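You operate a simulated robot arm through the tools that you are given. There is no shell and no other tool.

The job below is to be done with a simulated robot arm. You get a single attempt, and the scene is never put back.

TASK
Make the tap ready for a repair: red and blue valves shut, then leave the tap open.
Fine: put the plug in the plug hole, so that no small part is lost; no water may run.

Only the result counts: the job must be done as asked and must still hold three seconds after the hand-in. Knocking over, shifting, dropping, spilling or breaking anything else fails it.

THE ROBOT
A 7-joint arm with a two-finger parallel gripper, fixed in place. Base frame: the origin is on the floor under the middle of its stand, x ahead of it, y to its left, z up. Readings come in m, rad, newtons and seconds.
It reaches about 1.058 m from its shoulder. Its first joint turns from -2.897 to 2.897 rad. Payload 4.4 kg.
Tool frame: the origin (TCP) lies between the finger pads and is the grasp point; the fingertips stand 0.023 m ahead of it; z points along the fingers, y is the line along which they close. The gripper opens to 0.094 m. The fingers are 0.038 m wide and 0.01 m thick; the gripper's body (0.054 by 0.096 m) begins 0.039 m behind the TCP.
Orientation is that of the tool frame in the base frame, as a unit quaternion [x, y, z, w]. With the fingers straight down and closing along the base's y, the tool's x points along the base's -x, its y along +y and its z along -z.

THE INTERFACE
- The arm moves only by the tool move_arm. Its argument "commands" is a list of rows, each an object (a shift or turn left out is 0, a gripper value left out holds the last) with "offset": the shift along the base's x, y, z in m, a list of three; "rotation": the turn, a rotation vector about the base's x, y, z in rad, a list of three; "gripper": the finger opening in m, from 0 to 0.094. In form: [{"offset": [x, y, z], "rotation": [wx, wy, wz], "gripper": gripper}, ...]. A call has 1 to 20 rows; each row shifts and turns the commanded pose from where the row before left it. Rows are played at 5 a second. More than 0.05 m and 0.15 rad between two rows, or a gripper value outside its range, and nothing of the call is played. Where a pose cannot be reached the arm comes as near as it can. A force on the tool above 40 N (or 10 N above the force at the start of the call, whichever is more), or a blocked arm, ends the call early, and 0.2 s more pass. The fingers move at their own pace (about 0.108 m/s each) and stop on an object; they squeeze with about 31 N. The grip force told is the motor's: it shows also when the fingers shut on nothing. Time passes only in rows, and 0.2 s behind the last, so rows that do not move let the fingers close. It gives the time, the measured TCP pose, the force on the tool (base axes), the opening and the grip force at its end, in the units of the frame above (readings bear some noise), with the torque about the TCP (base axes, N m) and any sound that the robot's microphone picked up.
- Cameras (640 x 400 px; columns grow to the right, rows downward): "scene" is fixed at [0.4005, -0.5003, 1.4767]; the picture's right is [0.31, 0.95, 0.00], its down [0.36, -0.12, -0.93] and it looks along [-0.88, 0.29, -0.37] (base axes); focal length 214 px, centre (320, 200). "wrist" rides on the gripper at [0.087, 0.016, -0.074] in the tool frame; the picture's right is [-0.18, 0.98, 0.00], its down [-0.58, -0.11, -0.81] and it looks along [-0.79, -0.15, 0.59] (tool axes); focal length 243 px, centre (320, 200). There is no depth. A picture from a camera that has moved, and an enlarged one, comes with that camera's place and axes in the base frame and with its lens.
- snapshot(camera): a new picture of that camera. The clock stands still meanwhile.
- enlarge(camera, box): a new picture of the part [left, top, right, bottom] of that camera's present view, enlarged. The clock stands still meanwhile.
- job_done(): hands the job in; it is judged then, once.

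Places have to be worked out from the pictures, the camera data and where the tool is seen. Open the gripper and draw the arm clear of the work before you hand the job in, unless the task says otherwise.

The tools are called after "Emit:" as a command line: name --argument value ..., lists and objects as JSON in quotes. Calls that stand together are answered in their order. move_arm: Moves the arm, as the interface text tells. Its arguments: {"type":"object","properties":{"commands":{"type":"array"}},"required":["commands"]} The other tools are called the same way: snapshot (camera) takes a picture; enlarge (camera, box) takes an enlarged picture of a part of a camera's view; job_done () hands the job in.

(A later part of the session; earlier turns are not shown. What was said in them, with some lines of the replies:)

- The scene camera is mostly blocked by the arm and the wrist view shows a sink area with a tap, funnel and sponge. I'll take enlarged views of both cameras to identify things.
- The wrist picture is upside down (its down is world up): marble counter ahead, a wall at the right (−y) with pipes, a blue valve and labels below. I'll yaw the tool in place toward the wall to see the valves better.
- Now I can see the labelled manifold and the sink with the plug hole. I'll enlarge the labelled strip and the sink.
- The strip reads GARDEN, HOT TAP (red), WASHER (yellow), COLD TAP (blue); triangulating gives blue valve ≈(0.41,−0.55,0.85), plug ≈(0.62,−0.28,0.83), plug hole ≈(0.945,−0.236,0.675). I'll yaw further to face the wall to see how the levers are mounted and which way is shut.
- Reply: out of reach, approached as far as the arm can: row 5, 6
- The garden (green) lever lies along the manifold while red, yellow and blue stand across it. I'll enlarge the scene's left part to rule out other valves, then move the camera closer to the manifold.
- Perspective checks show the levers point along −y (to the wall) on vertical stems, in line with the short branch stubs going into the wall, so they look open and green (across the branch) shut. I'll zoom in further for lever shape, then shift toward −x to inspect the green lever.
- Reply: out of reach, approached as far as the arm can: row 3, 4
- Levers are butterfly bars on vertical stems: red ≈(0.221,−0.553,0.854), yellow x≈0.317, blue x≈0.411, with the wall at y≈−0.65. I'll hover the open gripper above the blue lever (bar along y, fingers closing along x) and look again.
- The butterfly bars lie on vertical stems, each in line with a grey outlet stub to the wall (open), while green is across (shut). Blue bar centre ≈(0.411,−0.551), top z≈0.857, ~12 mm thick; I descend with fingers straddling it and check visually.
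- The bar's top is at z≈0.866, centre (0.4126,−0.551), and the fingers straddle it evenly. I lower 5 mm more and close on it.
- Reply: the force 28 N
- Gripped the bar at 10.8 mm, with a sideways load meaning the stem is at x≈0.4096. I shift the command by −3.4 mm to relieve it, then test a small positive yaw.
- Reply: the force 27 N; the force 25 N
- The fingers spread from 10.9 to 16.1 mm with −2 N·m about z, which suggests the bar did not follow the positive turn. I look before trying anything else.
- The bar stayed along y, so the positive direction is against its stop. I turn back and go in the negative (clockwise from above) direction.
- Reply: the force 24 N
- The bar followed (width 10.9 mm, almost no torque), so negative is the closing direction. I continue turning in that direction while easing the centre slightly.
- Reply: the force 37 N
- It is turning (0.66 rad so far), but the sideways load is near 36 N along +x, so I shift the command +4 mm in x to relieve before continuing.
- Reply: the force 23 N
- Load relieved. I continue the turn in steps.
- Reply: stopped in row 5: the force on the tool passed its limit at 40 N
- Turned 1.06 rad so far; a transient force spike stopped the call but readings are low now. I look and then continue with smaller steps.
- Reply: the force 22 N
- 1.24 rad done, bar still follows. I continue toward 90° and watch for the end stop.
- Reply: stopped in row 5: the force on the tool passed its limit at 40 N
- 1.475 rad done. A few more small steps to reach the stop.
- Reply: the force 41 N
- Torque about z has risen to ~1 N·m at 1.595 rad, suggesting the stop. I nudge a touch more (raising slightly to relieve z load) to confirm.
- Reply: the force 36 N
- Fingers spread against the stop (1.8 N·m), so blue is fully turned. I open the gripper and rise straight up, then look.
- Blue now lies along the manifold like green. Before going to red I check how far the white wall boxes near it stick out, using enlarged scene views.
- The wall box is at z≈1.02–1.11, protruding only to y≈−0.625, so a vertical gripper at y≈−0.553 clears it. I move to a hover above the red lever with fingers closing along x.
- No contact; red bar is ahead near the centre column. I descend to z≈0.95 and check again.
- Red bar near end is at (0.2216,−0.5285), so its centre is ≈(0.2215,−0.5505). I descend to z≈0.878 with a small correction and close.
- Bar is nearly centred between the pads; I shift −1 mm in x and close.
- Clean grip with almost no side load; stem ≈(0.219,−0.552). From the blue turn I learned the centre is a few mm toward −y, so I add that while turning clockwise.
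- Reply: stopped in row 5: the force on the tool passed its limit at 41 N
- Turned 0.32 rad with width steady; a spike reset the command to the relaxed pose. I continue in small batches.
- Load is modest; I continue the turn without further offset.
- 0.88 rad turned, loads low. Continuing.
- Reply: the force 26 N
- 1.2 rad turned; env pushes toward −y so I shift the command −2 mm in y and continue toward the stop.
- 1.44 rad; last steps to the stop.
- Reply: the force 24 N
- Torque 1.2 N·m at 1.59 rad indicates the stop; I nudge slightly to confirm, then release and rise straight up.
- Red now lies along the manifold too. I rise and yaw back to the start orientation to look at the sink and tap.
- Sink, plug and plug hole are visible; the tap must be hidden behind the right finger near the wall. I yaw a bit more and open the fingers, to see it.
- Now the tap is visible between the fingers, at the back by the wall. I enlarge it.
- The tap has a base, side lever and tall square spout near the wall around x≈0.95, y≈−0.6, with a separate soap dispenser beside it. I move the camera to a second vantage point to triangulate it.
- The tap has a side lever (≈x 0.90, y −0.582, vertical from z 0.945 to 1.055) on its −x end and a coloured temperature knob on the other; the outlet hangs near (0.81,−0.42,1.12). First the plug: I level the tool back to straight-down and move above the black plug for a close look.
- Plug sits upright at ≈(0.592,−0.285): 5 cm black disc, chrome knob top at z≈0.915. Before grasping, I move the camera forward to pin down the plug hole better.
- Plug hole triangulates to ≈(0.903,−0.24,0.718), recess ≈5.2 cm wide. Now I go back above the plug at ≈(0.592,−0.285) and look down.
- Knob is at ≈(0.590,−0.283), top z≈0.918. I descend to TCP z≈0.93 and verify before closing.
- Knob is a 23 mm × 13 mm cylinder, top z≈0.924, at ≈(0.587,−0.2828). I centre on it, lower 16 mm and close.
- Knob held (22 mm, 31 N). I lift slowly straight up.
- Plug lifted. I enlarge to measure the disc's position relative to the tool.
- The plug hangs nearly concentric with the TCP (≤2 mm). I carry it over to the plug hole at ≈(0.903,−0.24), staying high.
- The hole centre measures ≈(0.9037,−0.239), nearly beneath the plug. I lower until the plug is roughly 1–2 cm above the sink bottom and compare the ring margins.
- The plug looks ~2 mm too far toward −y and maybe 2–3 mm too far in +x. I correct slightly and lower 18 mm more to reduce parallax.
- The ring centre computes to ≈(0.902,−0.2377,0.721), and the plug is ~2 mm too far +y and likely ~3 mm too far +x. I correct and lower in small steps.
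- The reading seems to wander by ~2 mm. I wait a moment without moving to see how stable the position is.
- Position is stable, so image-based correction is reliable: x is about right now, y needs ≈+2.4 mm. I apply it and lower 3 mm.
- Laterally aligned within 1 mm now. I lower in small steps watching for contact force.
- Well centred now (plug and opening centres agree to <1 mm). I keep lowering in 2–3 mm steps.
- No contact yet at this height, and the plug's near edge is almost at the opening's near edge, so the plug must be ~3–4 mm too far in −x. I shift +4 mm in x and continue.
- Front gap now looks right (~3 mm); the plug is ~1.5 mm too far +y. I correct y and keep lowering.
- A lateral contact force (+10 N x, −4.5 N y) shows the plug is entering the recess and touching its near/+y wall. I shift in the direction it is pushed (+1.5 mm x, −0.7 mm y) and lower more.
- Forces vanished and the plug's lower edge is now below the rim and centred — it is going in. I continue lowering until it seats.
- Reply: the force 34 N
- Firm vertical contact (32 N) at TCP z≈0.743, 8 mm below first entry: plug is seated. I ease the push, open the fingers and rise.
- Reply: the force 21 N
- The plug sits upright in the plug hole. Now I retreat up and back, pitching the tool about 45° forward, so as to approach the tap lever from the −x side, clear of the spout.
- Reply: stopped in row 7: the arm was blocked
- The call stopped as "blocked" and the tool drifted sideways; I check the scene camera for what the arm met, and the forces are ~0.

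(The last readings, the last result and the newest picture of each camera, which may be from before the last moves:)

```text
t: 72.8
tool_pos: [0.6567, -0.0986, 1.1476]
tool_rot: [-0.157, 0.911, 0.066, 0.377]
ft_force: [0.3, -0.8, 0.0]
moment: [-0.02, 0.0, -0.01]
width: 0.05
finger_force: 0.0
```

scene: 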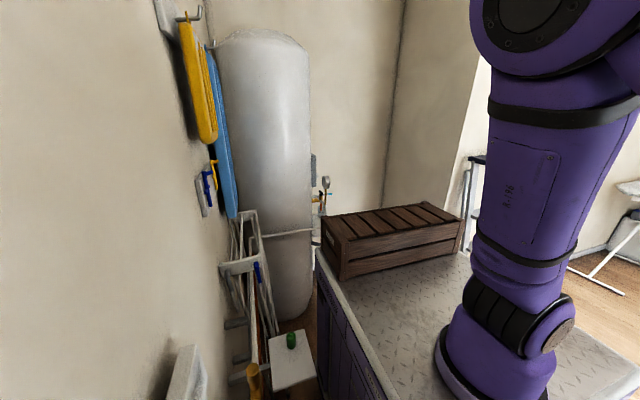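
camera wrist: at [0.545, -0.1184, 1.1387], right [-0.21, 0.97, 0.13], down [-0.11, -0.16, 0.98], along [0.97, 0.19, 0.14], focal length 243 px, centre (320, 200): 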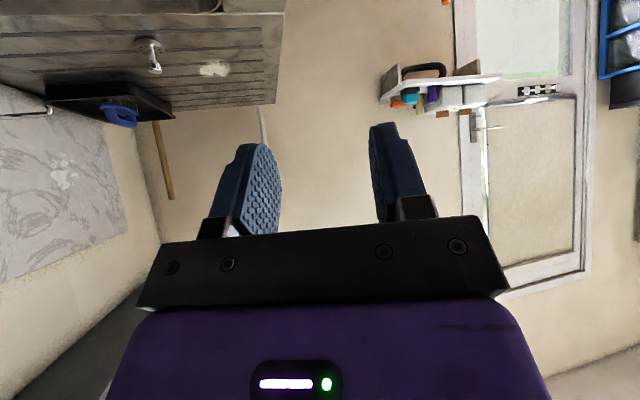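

It was the folded-elbow limit (pitched tool too close to the base), not a collision; pitch is 0.786 with +0.344 rad yaw drift. I move outward and up while undoing the yaw.

Emit:
move_arm --commands '[{"offset": [0.015, -0.03, 0.02], "rotation": [0, 0, -0.07]}, {"offset": [0.015, -0.03, 0.02], "rotation": [0, 0, -0.07]}, {"offset": [0.01, -0.03, 0.02], "rotation": [0, 0, -0.07]}, {"offset": [0.01, -0.03, 0.02], "rotation": [0, 0, -0.07]}, {"offset": [0.0, -0.03, 0.02], "rotation": [0, 0, -0.064]}, {}]'

Emit:
snapshot --camera "wrist"

```text
t: 74.2
tool_pos: [0.7083, -0.2467, 1.2481]
tool_rot: [0.003, 0.924, -0.001, 0.383]
ft_force: [0.2, 0.5, 0.3]
moment: [0.0, -0.05, 0.0]
width: 0.0501
finger_force: 0.0
```

```text
taken
camera wrist: at [0.5951, -0.2286, 1.2395], right [0.13, 0.98, 0.13], down [-0.16, -0.11, 0.98], along [0.98, -0.15, 0.14], focal length 243 px, centre (320, 200)
```

wrist: 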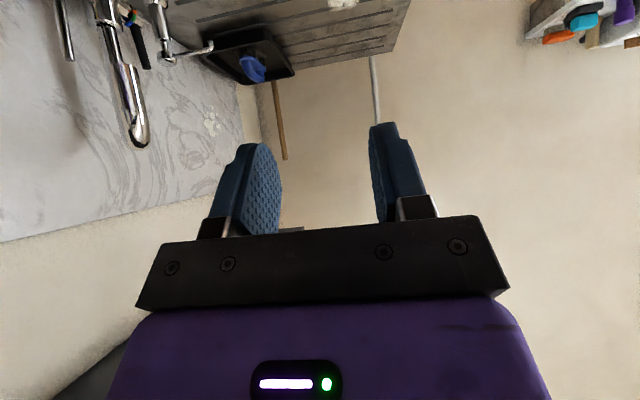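

Orientation restored. I move sideways at this height toward y≈−0.56, staying behind the spout end.

Emit:
move_arm --commands '[{"offset": [-0.005, -0.04, 0.0]}, {"offset": [-0.005, -0.04, 0.0]}, {"offset": [-0.005, -0.04, 0.0]}, {"offset": [-0.005, -0.04, 0.0]}, {"offset": [0.0, -0.04, 0.0]}, {"offset": [0.0, -0.04, 0.0]}, {"offset": [0.0, -0.04, 0.0]}, {"offset": [0.0, -0.035, 0.0]}, {}]'

Emit:
snapshot --camera "wrist"

Emit:
enlarge --camera "wrist" --box '[220, 0, 420, 125]'

```text
t: 76.2
tool_pos: [0.6846, -0.5646, 1.2477]
tool_rot: [0.003, 0.924, 0.0, 0.383]
ft_force: [0.2, -0.4, -0.2]
moment: [0.03, -0.02, -0.01]
width: 0.0502
finger_force: 0.1
```

```text
taken
camera wrist: at [0.5733, -0.5451, 1.2389], right [0.13, 0.98, 0.13], down [-0.16, -0.11, 0.98], along [0.98, -0.15, 0.14], focal length 243 px, centre (320, 200)
```

wrist: 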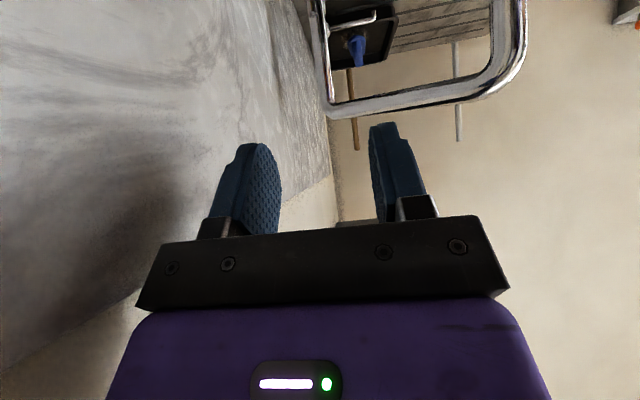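

```text
3.20 times, centred on (320, 62) of wrist
camera zoom: at [0.5733, -0.5451, 1.2389], right [0.13, 0.98, 0.13], down [-0.16, -0.11, 0.98], along [0.98, -0.15, 0.14], focal length 776 px, centre (320, 640)
```

zoom: 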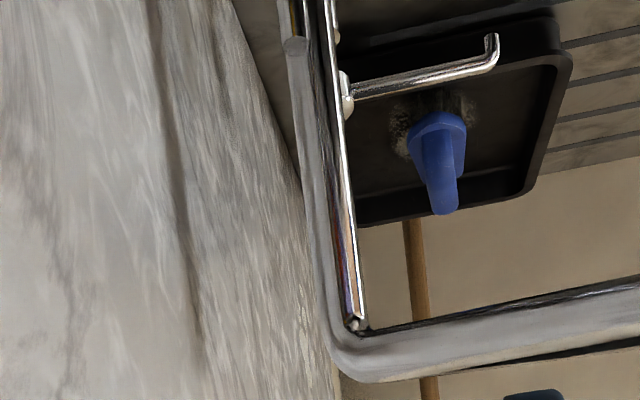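

The lever's tip appears just left of the spout column at ≈(0.90,−0.574,1.055), consistent with earlier. I lower to z≈1.10 for a better look.

Emit:
move_arm --commands '[{"offset": [0.0, 0.0, -0.04]}, {"offset": [0.0, 0.0, -0.04]}, {"offset": [0.0, 0.0, -0.04]}, {"offset": [0.0, 0.0, -0.03]}, {}]'

Emit:
snapshot --camera "wrist"

Emit:
enlarge --camera "wrist" --box '[220, 0, 420, 125]'

```text
t: 77.4
tool_pos: [0.6868, -0.566, 1.0969]
tool_rot: [0.001, 0.924, 0.001, 0.383]
ft_force: [1.0, 0.1, 0.4]
moment: [-0.02, -0.01, -0.02]
width: 0.0499
finger_force: 0.0
```

```text
taken
camera wrist: at [0.575, -0.5476, 1.0876], right [0.13, 0.98, 0.13], down [-0.16, -0.11, 0.98], along [0.98, -0.15, 0.14], focal length 243 px, centre (320, 200)
```

wrist: 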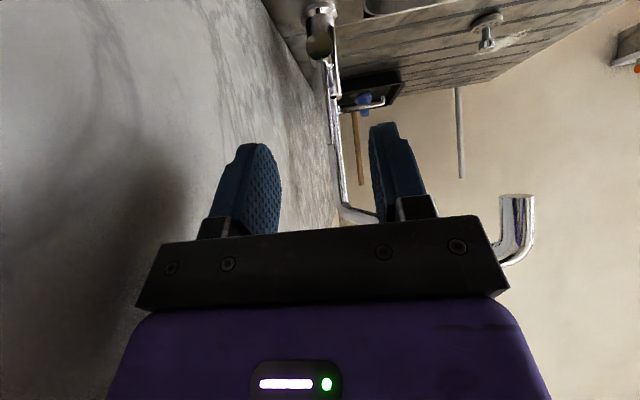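

```text
3.20 times, centred on (320, 62) of wrist
camera zoom: at [0.575, -0.5476, 1.0876], right [0.13, 0.98, 0.13], down [-0.16, -0.11, 0.98], along [0.98, -0.15, 0.14], focal length 776 px, centre (320, 640)
```

zoom: 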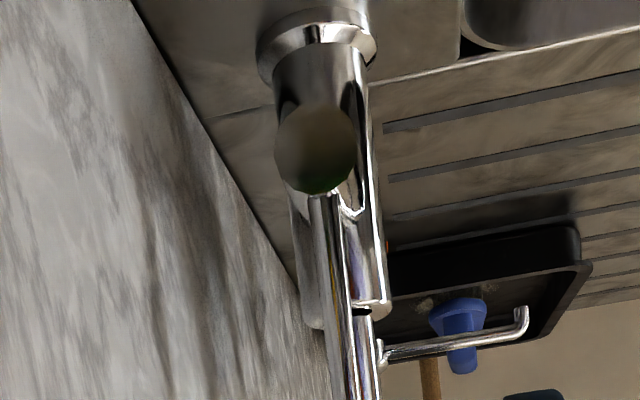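

Hub end disc at ≈(0.899,−0.575,0.944) and the lever rises from it. I zoom in on the lever to see its tip and direction.

Emit:
enlarge --camera "wrist" --box '[270, 30, 400, 140]'

```text
3.64 times, centred on (335, 85) of wrist
camera zoom: at [0.575, -0.5476, 1.0876], right [0.13, 0.98, 0.13], down [-0.16, -0.11, 0.98], along [0.98, -0.15, 0.14], focal length 882 px, centre (266, 618)
```

zoom: 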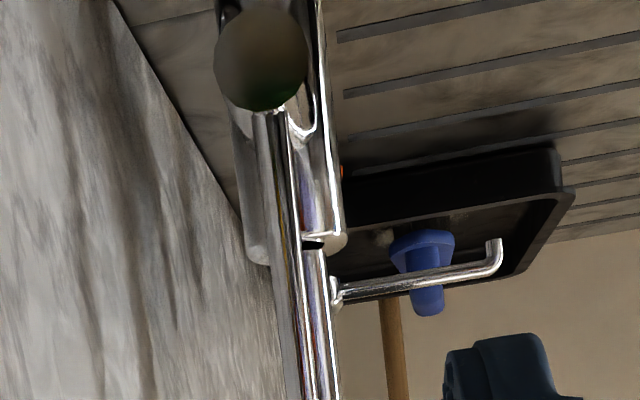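

Emit:
enlarge --camera "wrist" --box '[280, 90, 380, 152]'

```text
6.40 times, centred on (330, 121) of wrist
camera zoom: at [0.575, -0.5476, 1.0876], right [0.13, 0.98, 0.13], down [-0.16, -0.11, 0.98], along [0.98, -0.15, 0.14], focal length 1553 px, centre (256, 706)
```

zoom: 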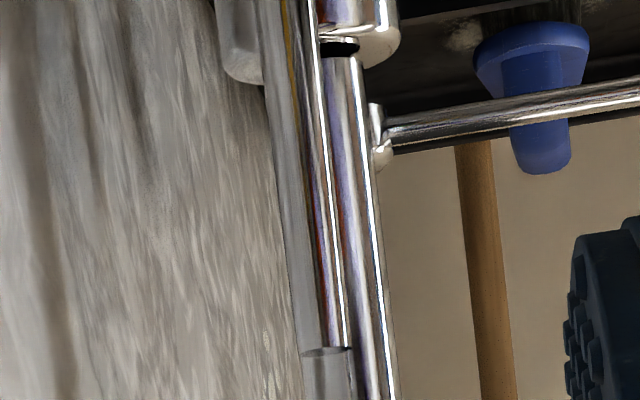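

The lever is a ~12 mm vertical rod at y≈−0.573, x≈0.90, from z≈0.96 to 1.063. I approach along the 45° tool axis with fingers 5 cm open, straddling it, first stopping short to check.

Emit:
move_arm --commands '[{"offset": [0.035, -0.004, 0.005]}, {"offset": [0.035, -0.003, 0.005]}, {"offset": [0.035, 0, 0]}, {"offset": [0.02, 0, 0]}, {}]'

Emit:
snapshot --camera "wrist"

Emit:
enlarge --camera "wrist" --box '[240, 60, 440, 185]'

```text
t: 78.6
tool_pos: [0.8127, -0.5719, 1.1053]
tool_rot: [0.002, 0.924, 0.0, 0.382]
ft_force: [0.1, -0.7, 1.9]
moment: [0.03, -0.03, 0.05]
width: 0.0499
finger_force: 0.0
```

```text
taken
camera wrist: at [0.7007, -0.5527, 1.0973], right [0.13, 0.98, 0.13], down [-0.16, -0.11, 0.98], along [0.98, -0.15, 0.14], focal length 243 px, centre (320, 200)
```

wrist: 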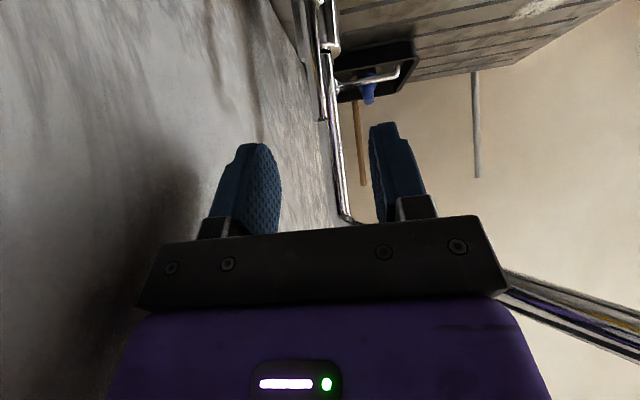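

```text
3.20 times, centred on (340, 122) of wrist
camera zoom: at [0.7007, -0.5527, 1.0973], right [0.13, 0.98, 0.13], down [-0.16, -0.11, 0.98], along [0.98, -0.15, 0.14], focal length 776 px, centre (256, 448)
```

zoom: 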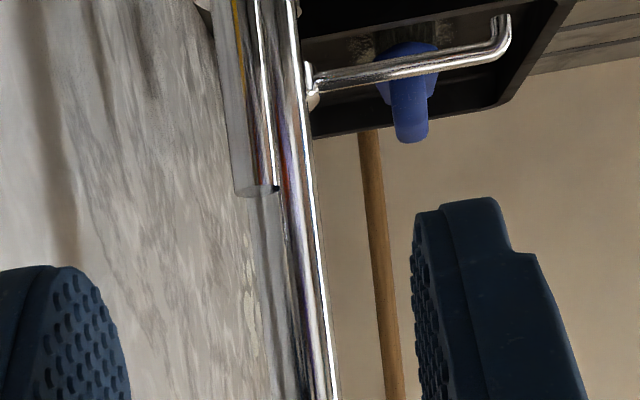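

Lever tip triangulates to ≈(0.892,−0.573,1.063), centred between the fingers. I advance diagonally so the fingers straddle the rod.

Emit:
move_arm --commands '[{"offset": [0.018, -0.001, -0.016]}, {"offset": [0.018, 0, -0.016]}, {"offset": [0.018, 0, -0.016]}, {"offset": [0.018, 0, -0.016]}, {}]'

Emit:
snapshot --camera "wrist"

Emit:
enlarge --camera "wrist" --box '[220, 60, 420, 225]'

```text
t: 79.8
tool_pos: [0.8833, -0.5692, 1.0415]
tool_rot: [0.002, 0.924, 0.0, 0.383]
ft_force: [-0.2, 0.3, 0.2]
moment: [0.0, -0.04, 0.02]
width: 0.0499
finger_force: 0.2
```

```text
taken
camera wrist: at [0.7716, -0.5514, 1.0336], right [0.13, 0.98, 0.13], down [-0.16, -0.11, 0.98], along [0.98, -0.15, 0.14], focal length 243 px, centre (320, 200)
```

wrist: 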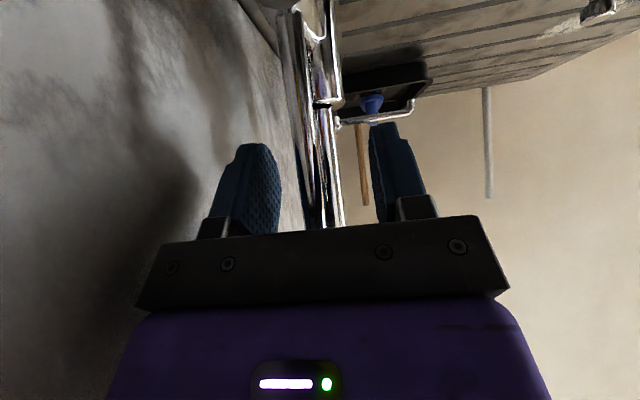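

```text
2.42 times, centred on (320, 142) of wrist
camera zoom: at [0.7716, -0.5514, 1.0336], right [0.13, 0.98, 0.13], down [-0.16, -0.11, 0.98], along [0.98, -0.15, 0.14], focal length 588 px, centre (320, 339)
```

zoom: 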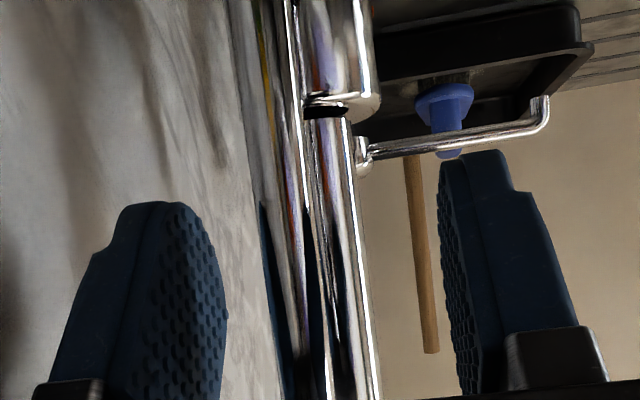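

The rod is between the fingers, nearer the wall-side finger. I now draw the fingers in +y in small steps so the wall-side finger pulls the lever forward, watching force and sound.

Emit:
move_arm --commands '[{"offset": [0, 0.008, 0]}, {"offset": [0, 0.006, 0]}, {"offset": [0, 0.006, 0]}, {}]'

Emit:
enlarge --camera "wrist" --box '[220, 60, 420, 225]'

```text
t: 80.8
tool_pos: [0.8838, -0.5512, 1.0432]
tool_rot: [0.002, 0.924, 0.001, 0.383]
ft_force: [0.1, -0.7, 1.4]
moment: [-0.05, 0.0, -0.01]
width: 0.0506
finger_force: 1.0
```

```text
2.42 times, centred on (320, 142) of wrist
camera zoom: at [0.7721, -0.5319, 1.0342], right [0.13, 0.98, 0.13], down [-0.16, -0.11, 0.98], along [0.98, -0.15, 0.14], focal length 588 px, centre (320, 339)
```

zoom: 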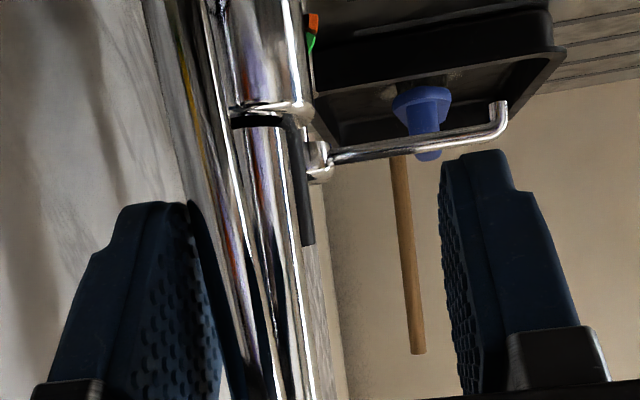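

The wall-side finger is now touching the rod. I continue pulling in +y.

Emit:
move_arm --commands '[{"offset": [0, 0.006, 0]}, {"offset": [0, 0.006, 0]}, {"offset": [0, 0.006, 0]}, {}]'

Emit:
enlarge --camera "wrist" --box '[220, 60, 420, 225]'

```text
t: 81.8
tool_pos: [0.8836, -0.5332, 1.0434]
tool_rot: [0.002, 0.923, 0.001, 0.384]
ft_force: [-1.2, 0.3, 0.1]
moment: [-0.01, 0.01, -0.05]
width: 0.0501
finger_force: 0.2
```

```text
2.42 times, centred on (320, 142) of wrist
camera zoom: at [0.7713, -0.5146, 1.0346], right [0.13, 0.98, 0.13], down [-0.16, -0.11, 0.98], along [0.98, -0.15, 0.14], focal length 588 px, centre (320, 339)
```

zoom: 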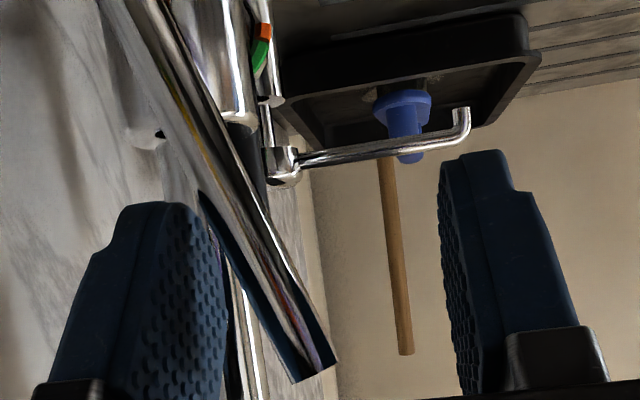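

The lever swings freely toward +y (≈19° so far), no water sound. I pull another 2 cm.

Emit:
move_arm --commands '[{"offset": [0, 0.006, -0.003]}, {"offset": [0, 0.006, -0.003]}, {"offset": [0, 0.006, -0.003]}, {"offset": [0, 0.004, -0.003]}, {}]'

Emit:
snapshot --camera "wrist"

Emit:
enlarge --camera "wrist" --box '[220, 60, 420, 225]'

```text
t: 83.0
tool_pos: [0.8832, -0.5121, 1.0317]
tool_rot: [0.002, 0.924, 0.0, 0.383]
ft_force: [-0.8, -3.7, 5.3]
moment: [-0.28, 0.02, -0.05]
width: 0.0519
finger_force: 2.4
```

```text
taken
camera wrist: at [0.7713, -0.4937, 1.0234], right [0.14, 0.98, 0.13], down [-0.16, -0.11, 0.98], along [0.98, -0.15, 0.14], focal length 243 px, centre (320, 200)
```

wrist: 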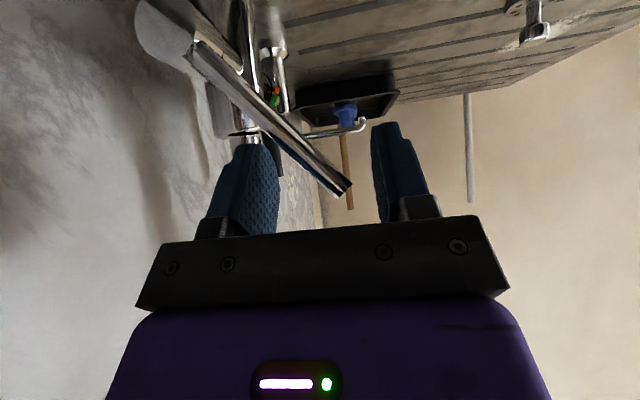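

```text
2.42 times, centred on (320, 142) of wrist
camera zoom: at [0.7713, -0.4937, 1.0234], right [0.14, 0.98, 0.13], down [-0.16, -0.11, 0.98], along [0.98, -0.15, 0.14], focal length 588 px, centre (320, 339)
```

zoom: 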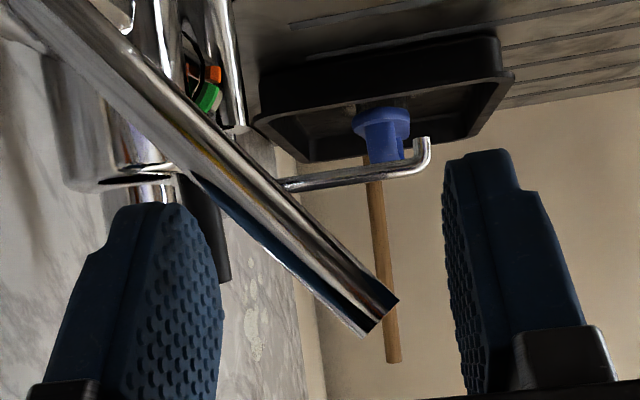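

The lever is at ~39° and now spans the finger gap, so this straddle can't go further. I open wider, retreat along the tool axis, and then close the fingers to push the lever down from above.

Emit:
move_arm --commands '[{"gripper": 0.08}, {}, {"offset": [-0.015, 0, 0.015]}, {"offset": [-0.015, 0, 0.015]}, {"offset": [-0.015, 0, 0.015]}, {"offset": [-0.005, 0, 0.005]}, {"gripper": 0.0}, {}, {}]'

Emit:
snapshot --camera "wrist"

```text
t: 85.0
tool_pos: [0.8316, -0.5117, 1.0819]
tool_rot: [0.002, 0.924, 0.001, 0.383]
ft_force: [0.5, 0.4, 0.8]
moment: [0.0, -0.01, -0.01]
width: 0.0
finger_force: 31.1
```

```text
taken
camera wrist: at [0.7201, -0.4935, 1.0731], right [0.13, 0.98, 0.13], down [-0.16, -0.11, 0.98], along [0.98, -0.15, 0.14], focal length 243 px, centre (320, 200)
```

wrist: 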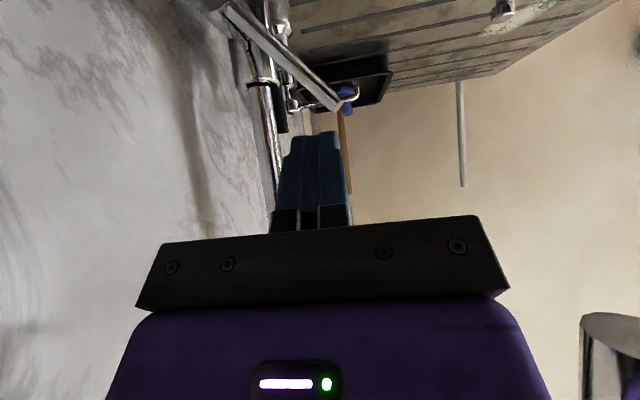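

The lever stayed at ≈40° (tip ≈(0.893,−0.499,1.035)). With closed fingers I move to just above the rod at y≈−0.524.

Emit:
move_arm --commands '[{"offset": [0, -0.006, 0.005]}, {"offset": [0, -0.006, 0.003]}, {"offset": [0.02, 0, -0.006]}, {"offset": [0.02, 0, -0.008]}, {"offset": [0.016, 0, -0.008]}, {}]'

Emit:
snapshot --camera "wrist"

Emit:
enlarge --camera "wrist" --box '[200, 40, 440, 215]'

```text
t: 86.4
tool_pos: [0.8903, -0.5247, 1.0708]
tool_rot: [0.003, 0.924, 0.0, 0.383]
ft_force: [0.2, 1.2, 0.1]
moment: [-0.05, 0.0, -0.02]
width: 0.0002
finger_force: 30.9
```

```text
taken
camera wrist: at [0.7782, -0.5055, 1.0615], right [0.13, 0.98, 0.13], down [-0.16, -0.11, 0.98], along [0.98, -0.15, 0.14], focal length 243 px, centre (320, 200)
```

wrist: 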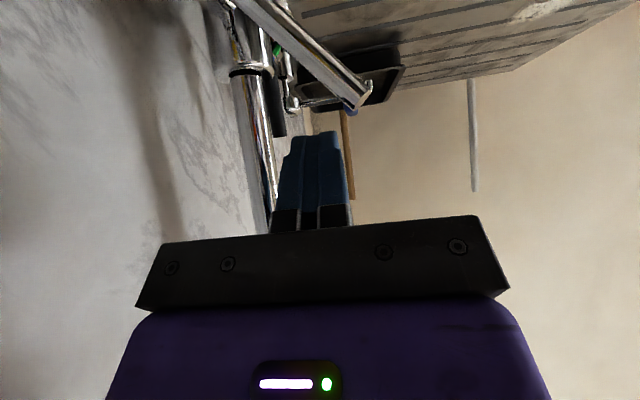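

```text
2.29 times, centred on (320, 128) of wrist
camera zoom: at [0.7782, -0.5055, 1.0615], right [0.13, 0.98, 0.13], down [-0.16, -0.11, 0.98], along [0.98, -0.15, 0.14], focal length 555 px, centre (320, 366)
```

zoom: 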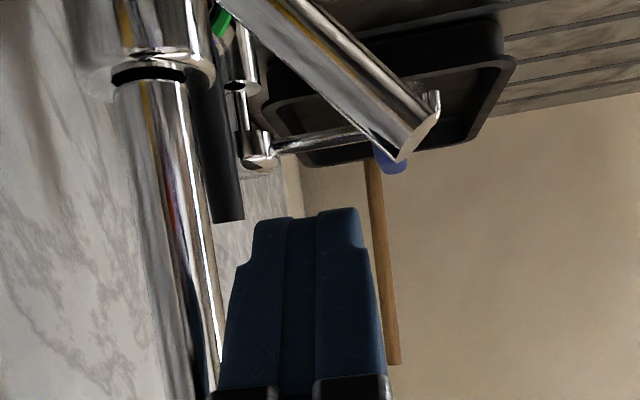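

The closed fingers are directly above the rod. I push straight down in small steps.

Emit:
move_arm --commands '[{"offset": [0, 0, -0.008]}, {"offset": [0, 0, -0.006]}, {"offset": [0, 0, -0.006]}, {"offset": [0, 0, -0.006]}, {"offset": [0, 0, -0.006]}, {}]'

Emit:
snapshot --camera "wrist"

```text
t: 87.5
tool_pos: [0.8912, -0.526, 1.0486]
tool_rot: [0.001, 0.922, -0.003, 0.388]
ft_force: [4.3, -1.7, 0.2]
moment: [-0.03, -0.05, 0.0]
width: 0.0002
finger_force: 31.1
stopped in row 5: the force on the tool passed its limit at 44 N (the readings are from after the stop); the commanded pose is now the measured one
```

```text
taken
camera wrist: at [0.7799, -0.5073, 1.0386], right [0.14, 0.98, 0.13], down [-0.17, -0.1, 0.98], along [0.98, -0.15, 0.15], focal length 243 px, centre (320, 200)
```

wrist: 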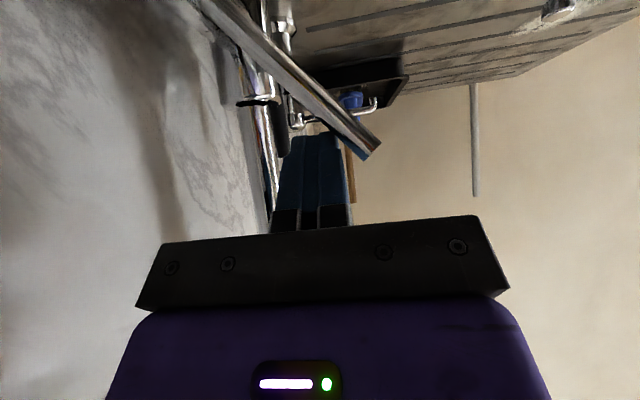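

The push met >40 N with the lever still at ~40°, suggesting its end stop. I repeat gently with tiny steps to read the contact force direction.

Emit:
move_arm --commands '[{"offset": [0, 0, -0.002]}, {}, {}]'

Emit:
enlarge --camera "wrist" --box '[200, 0, 440, 175]'

```text
t: 88.2
tool_pos: [0.8912, -0.5262, 1.0487]
tool_rot: [0.002, 0.921, -0.004, 0.39]
ft_force: [10.4, -5.2, 16.9]
moment: [0.05, -0.19, -0.08]
width: 0.0
finger_force: 31.0
```

```text
2.29 times, centred on (320, 88) of wrist
camera zoom: at [0.7798, -0.507, 1.0379], right [0.14, 0.98, 0.13], down [-0.17, -0.1, 0.98], along [0.98, -0.15, 0.16], focal length 555 px, centre (320, 457)
```

zoom: 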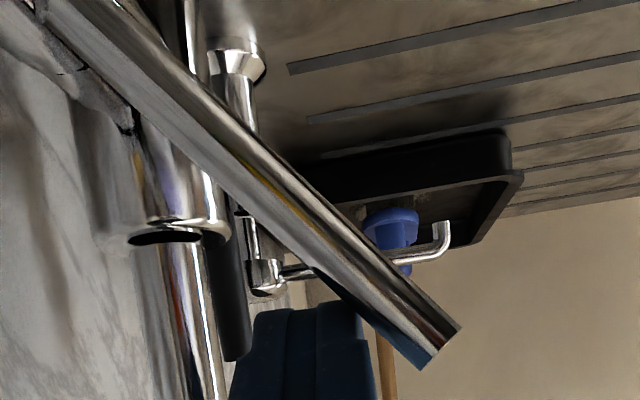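

The contact force is along the rod's upper side and the lever doesn't yield, so it is at its open stop (~40°). I back off along the tool axis, open the gripper and look at the lever.

Emit:
move_arm --commands '[{"offset": [0, -0.001, 0.01]}, {"offset": [-0.02, 0, 0.015]}, {"offset": [-0.03, 0, 0.02]}, {"offset": [-0.03, 0, 0.02]}, {"offset": [-0.03, 0, 0.01]}, {"offset": [-0.03, 0, 0.0], "gripper": 0.094}, {}]'

Emit:
snapshot --camera "wrist"

Emit:
enlarge --camera "wrist" --box '[220, 0, 420, 125]'

```text
t: 89.8
tool_pos: [0.7499, -0.5256, 1.1232]
tool_rot: [0.002, 0.922, -0.003, 0.388]
ft_force: [-0.5, 0.4, -0.1]
moment: [0.0, -0.01, 0.0]
width: 0.0938
finger_force: 0.2
```

```text
taken
camera wrist: at [0.6367, -0.5068, 1.1125], right [0.13, 0.98, 0.13], down [-0.17, -0.1, 0.98], along [0.98, -0.15, 0.15], focal length 243 px, centre (320, 200)
```

wrist: 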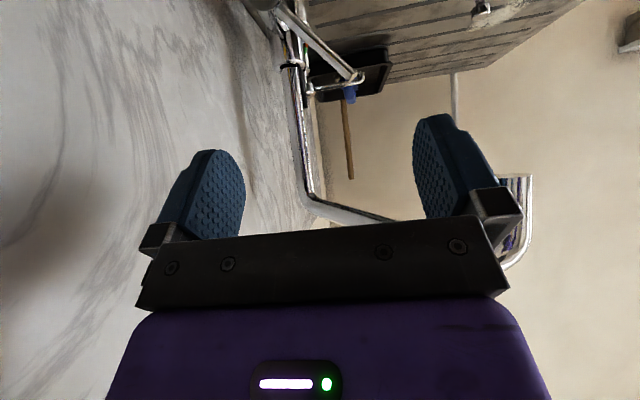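

```text
3.20 times, centred on (320, 62) of wrist
camera zoom: at [0.6367, -0.5068, 1.1125], right [0.13, 0.98, 0.13], down [-0.17, -0.1, 0.98], along [0.98, -0.15, 0.15], focal length 776 px, centre (320, 640)
```

zoom: 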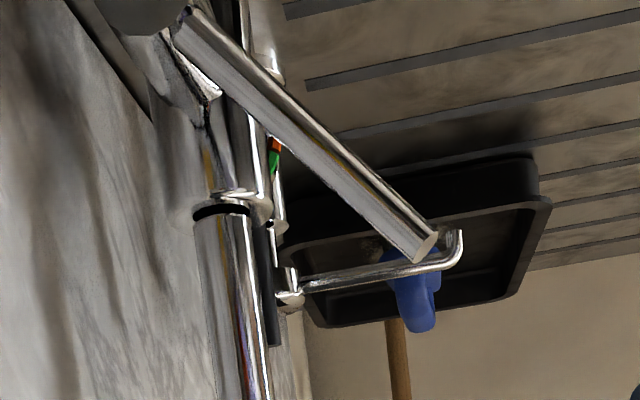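

The lever stays at its forward stop and no water is heard. I lift clear, move away from the spout and level the tool, then check plug and valves once more.

Emit:
move_arm --commands '[{"offset": [-0.01, 0, 0.03]}, {"offset": [-0.015, 0, 0.03]}, {"offset": [-0.015, 0, 0.03]}, {"offset": [-0.01, 0, 0.03]}, {"offset": [0, 0.04, 0.01]}, {"offset": [0, 0.04, 0.0]}, {"offset": [0, 0.04, 0.0]}, {"offset": [0, 0.04, 0.0]}, {"offset": [0, 0.04, 0.0]}, {"offset": [0, 0.04, 0.0]}, {"offset": [0, 0.03, 0.0]}, {"rotation": [0, 0.13, 0]}, {"rotation": [0, 0.13, 0]}, {"rotation": [0, 0.13, 0]}, {"rotation": [0, 0.13, 0]}, {"rotation": [0, 0.13, 0]}, {"rotation": [0, 0.13, 0]}, {}]'

Emit:
snapshot --camera "wrist"

Emit:
enlarge --camera "wrist" --box '[220, 0, 460, 150]'

```text
t: 93.7
tool_pos: [0.7012, -0.2576, 1.2513]
tool_rot: [0.0, 1.0, -0.004, 0.007]
ft_force: [-0.3, 0.3, -0.2]
moment: [-0.01, -0.01, 0.03]
width: 0.094
finger_force: 0.0
```

```text
taken
camera wrist: at [0.6159, -0.2379, 1.3245], right [0.19, 0.98, 0.0], down [0.57, -0.1, 0.82], along [0.8, -0.15, -0.58], focal length 243 px, centre (320, 200)
```

wrist: 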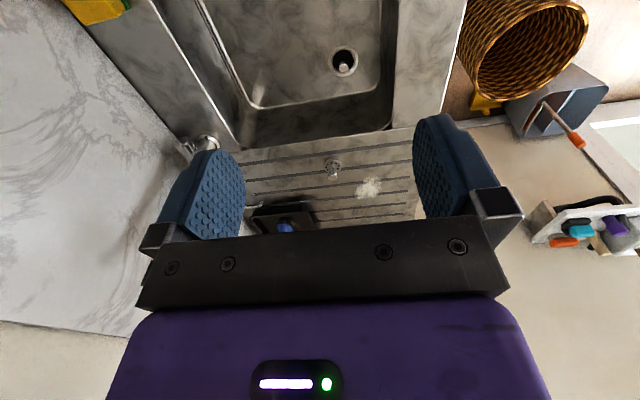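

```text
2.67 times, centred on (340, 75) of wrist
camera zoom: at [0.6159, -0.2379, 1.3245], right [0.19, 0.98, 0.0], down [0.57, -0.1, 0.82], along [0.8, -0.15, -0.58], focal length 647 px, centre (267, 533)
```

zoom: 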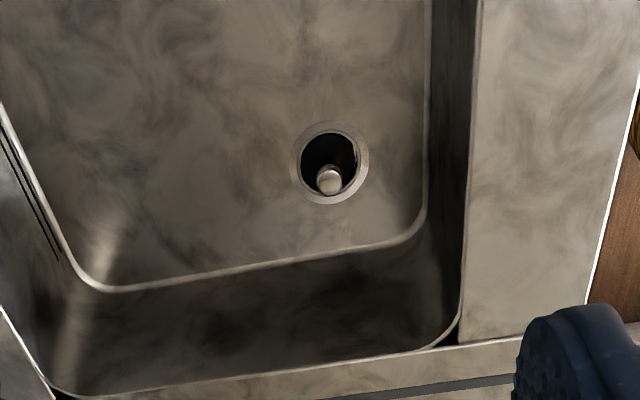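

Plug is in the hole. I zoom in on it to check it isn't tilted, then swing to re-check the valves.

Emit:
enlarge --camera "wrist" --box '[312, 36, 376, 86]'

Emit:
move_arm --commands '[{"offset": [-0.04, -0.01, 0.0], "rotation": [0, 0, -0.12]}, {"offset": [-0.04, -0.01, 0.0], "rotation": [0, 0, -0.12]}, {"offset": [-0.04, -0.01, 0.0], "rotation": [0, 0, -0.12]}, {"offset": [-0.04, -0.01, 0.0], "rotation": [0, 0, -0.12]}, {"offset": [-0.04, -0.01, 0.0], "rotation": [0, 0, -0.12]}, {"offset": [-0.04, -0.01, 0.0], "rotation": [0, 0, -0.12]}, {"offset": [-0.04, -0.01, 0.0], "rotation": [0, 0, -0.12]}, {"offset": [-0.04, -0.01, 0.0], "rotation": [0, 0, -0.12]}, {"offset": [-0.03, -0.01, 0.0], "rotation": [0, 0, -0.12]}, {}]'

Emit:
snapshot --camera "wrist"

```text
8.00 times, centred on (344, 61) of wrist
camera zoom: at [0.6159, -0.2379, 1.3245], right [0.19, 0.98, 0.0], down [0.57, -0.1, 0.82], along [0.8, -0.15, -0.58], focal length 1941 px, centre (128, 1312)
```

zoom: 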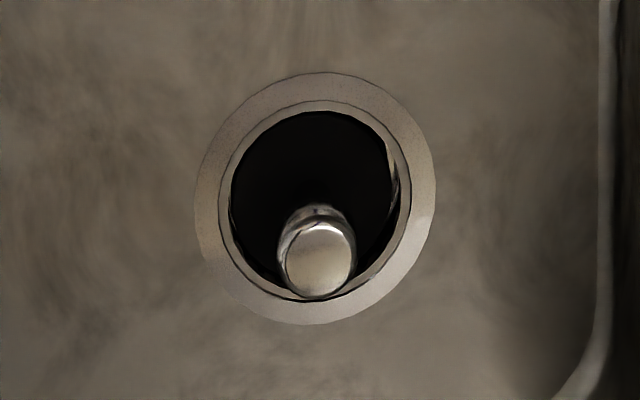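

```text
t: 95.8
tool_pos: [0.3513, -0.3469, 1.2516]
tool_rot: [0.514, 0.858, -0.007, 0.006]
ft_force: [0.5, -0.8, 0.4]
moment: [-0.01, 0.04, 0.0]
width: 0.094
finger_force: 0.0
```

```text
taken
camera wrist: at [0.3255, -0.2598, 1.3246], right [0.95, 0.3, 0.0], down [0.18, -0.55, 0.82], along [0.24, -0.78, -0.58], focal length 243 px, centre (320, 200)
```

wrist: 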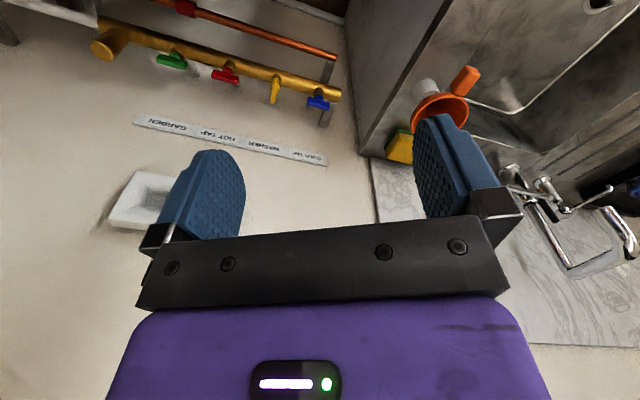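

Red and blue lie along the manifold, yellow is untouched, and the plug stands upright in the centre of the hole. A last zoom on the valves and the tap.

Emit:
enlarge --camera "wrist" --box '[80, 0, 360, 170]'

Emit:
enlarge --camera "wrist" --box '[480, 140, 640, 300]'

Emit:
snapshot --camera "scene"

```text
2.29 times, centred on (220, 85) of wrist
camera zoom: at [0.3255, -0.2598, 1.3246], right [0.95, 0.3, 0.0], down [0.18, -0.55, 0.82], along [0.24, -0.78, -0.58], focal length 555 px, centre (549, 463)
```

zoom: 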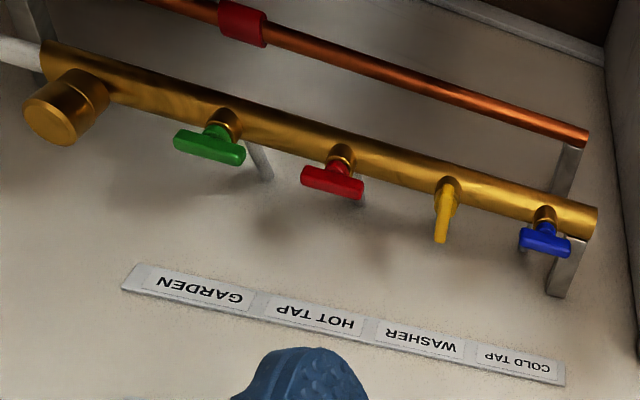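

```text
2.50 times, centred on (560, 220) of wrist
camera zoom: at [0.3255, -0.2598, 1.3246], right [0.95, 0.3, 0.0], down [0.18, -0.55, 0.82], along [0.24, -0.78, -0.58], focal length 606 px, centre (-280, 150)
```

zoom: 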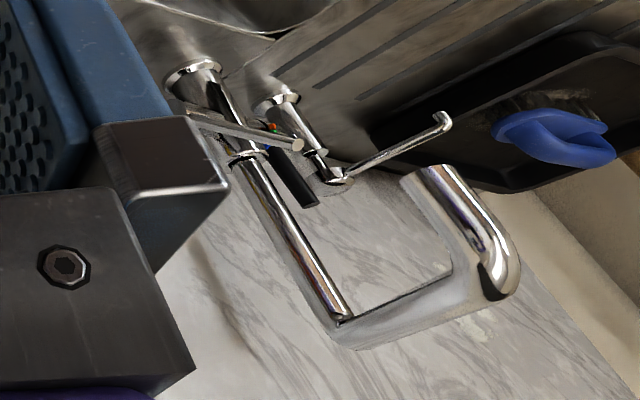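

```text
taken
```

scene: 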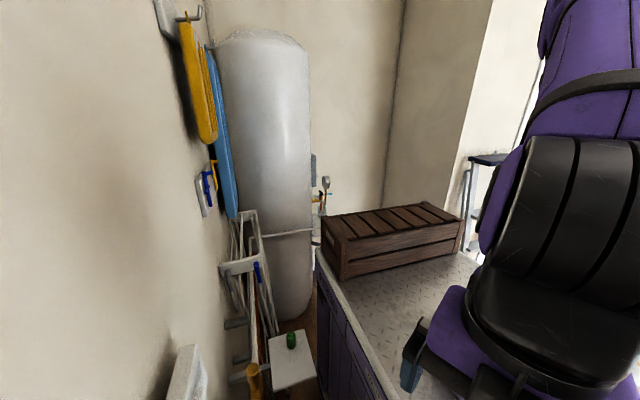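

Final state: the red and blue levers are turned across their outlets like the shut green one, and yellow is untouched. The plug is seated, the tap lever is forward at its stop, and I saw and heard no water. The gripper is open and the arm is clear, so I hand the job in.

Emit:
job_done

```text
The job is handed in.
```

The tap is ready for repair and I've handed the job in; I don't have the verdict yet.

- **Valves:** The red (hot tap) and blue (cold tap) valves are each turned about 90° to their stops. They now lie along the pipe, the same way as the green garden valve. None of the valves is marked open or shut, so I took "shut" from the green valve's position and the way the outlets run. The yellow washer valve was not touched.
- **Plug:** The black plug is seated upright in the plug hole. It pressed firmly against its seat before I let go.
- **Tap:** The lever is pulled forward about 40° to its stop, and it stayed there after I released it.
- **Water:** No water was seen or heard after the tap was opened. I saw nothing else shifted or knocked over.

The gripper is open and the arm is clear of the sink and pipes.
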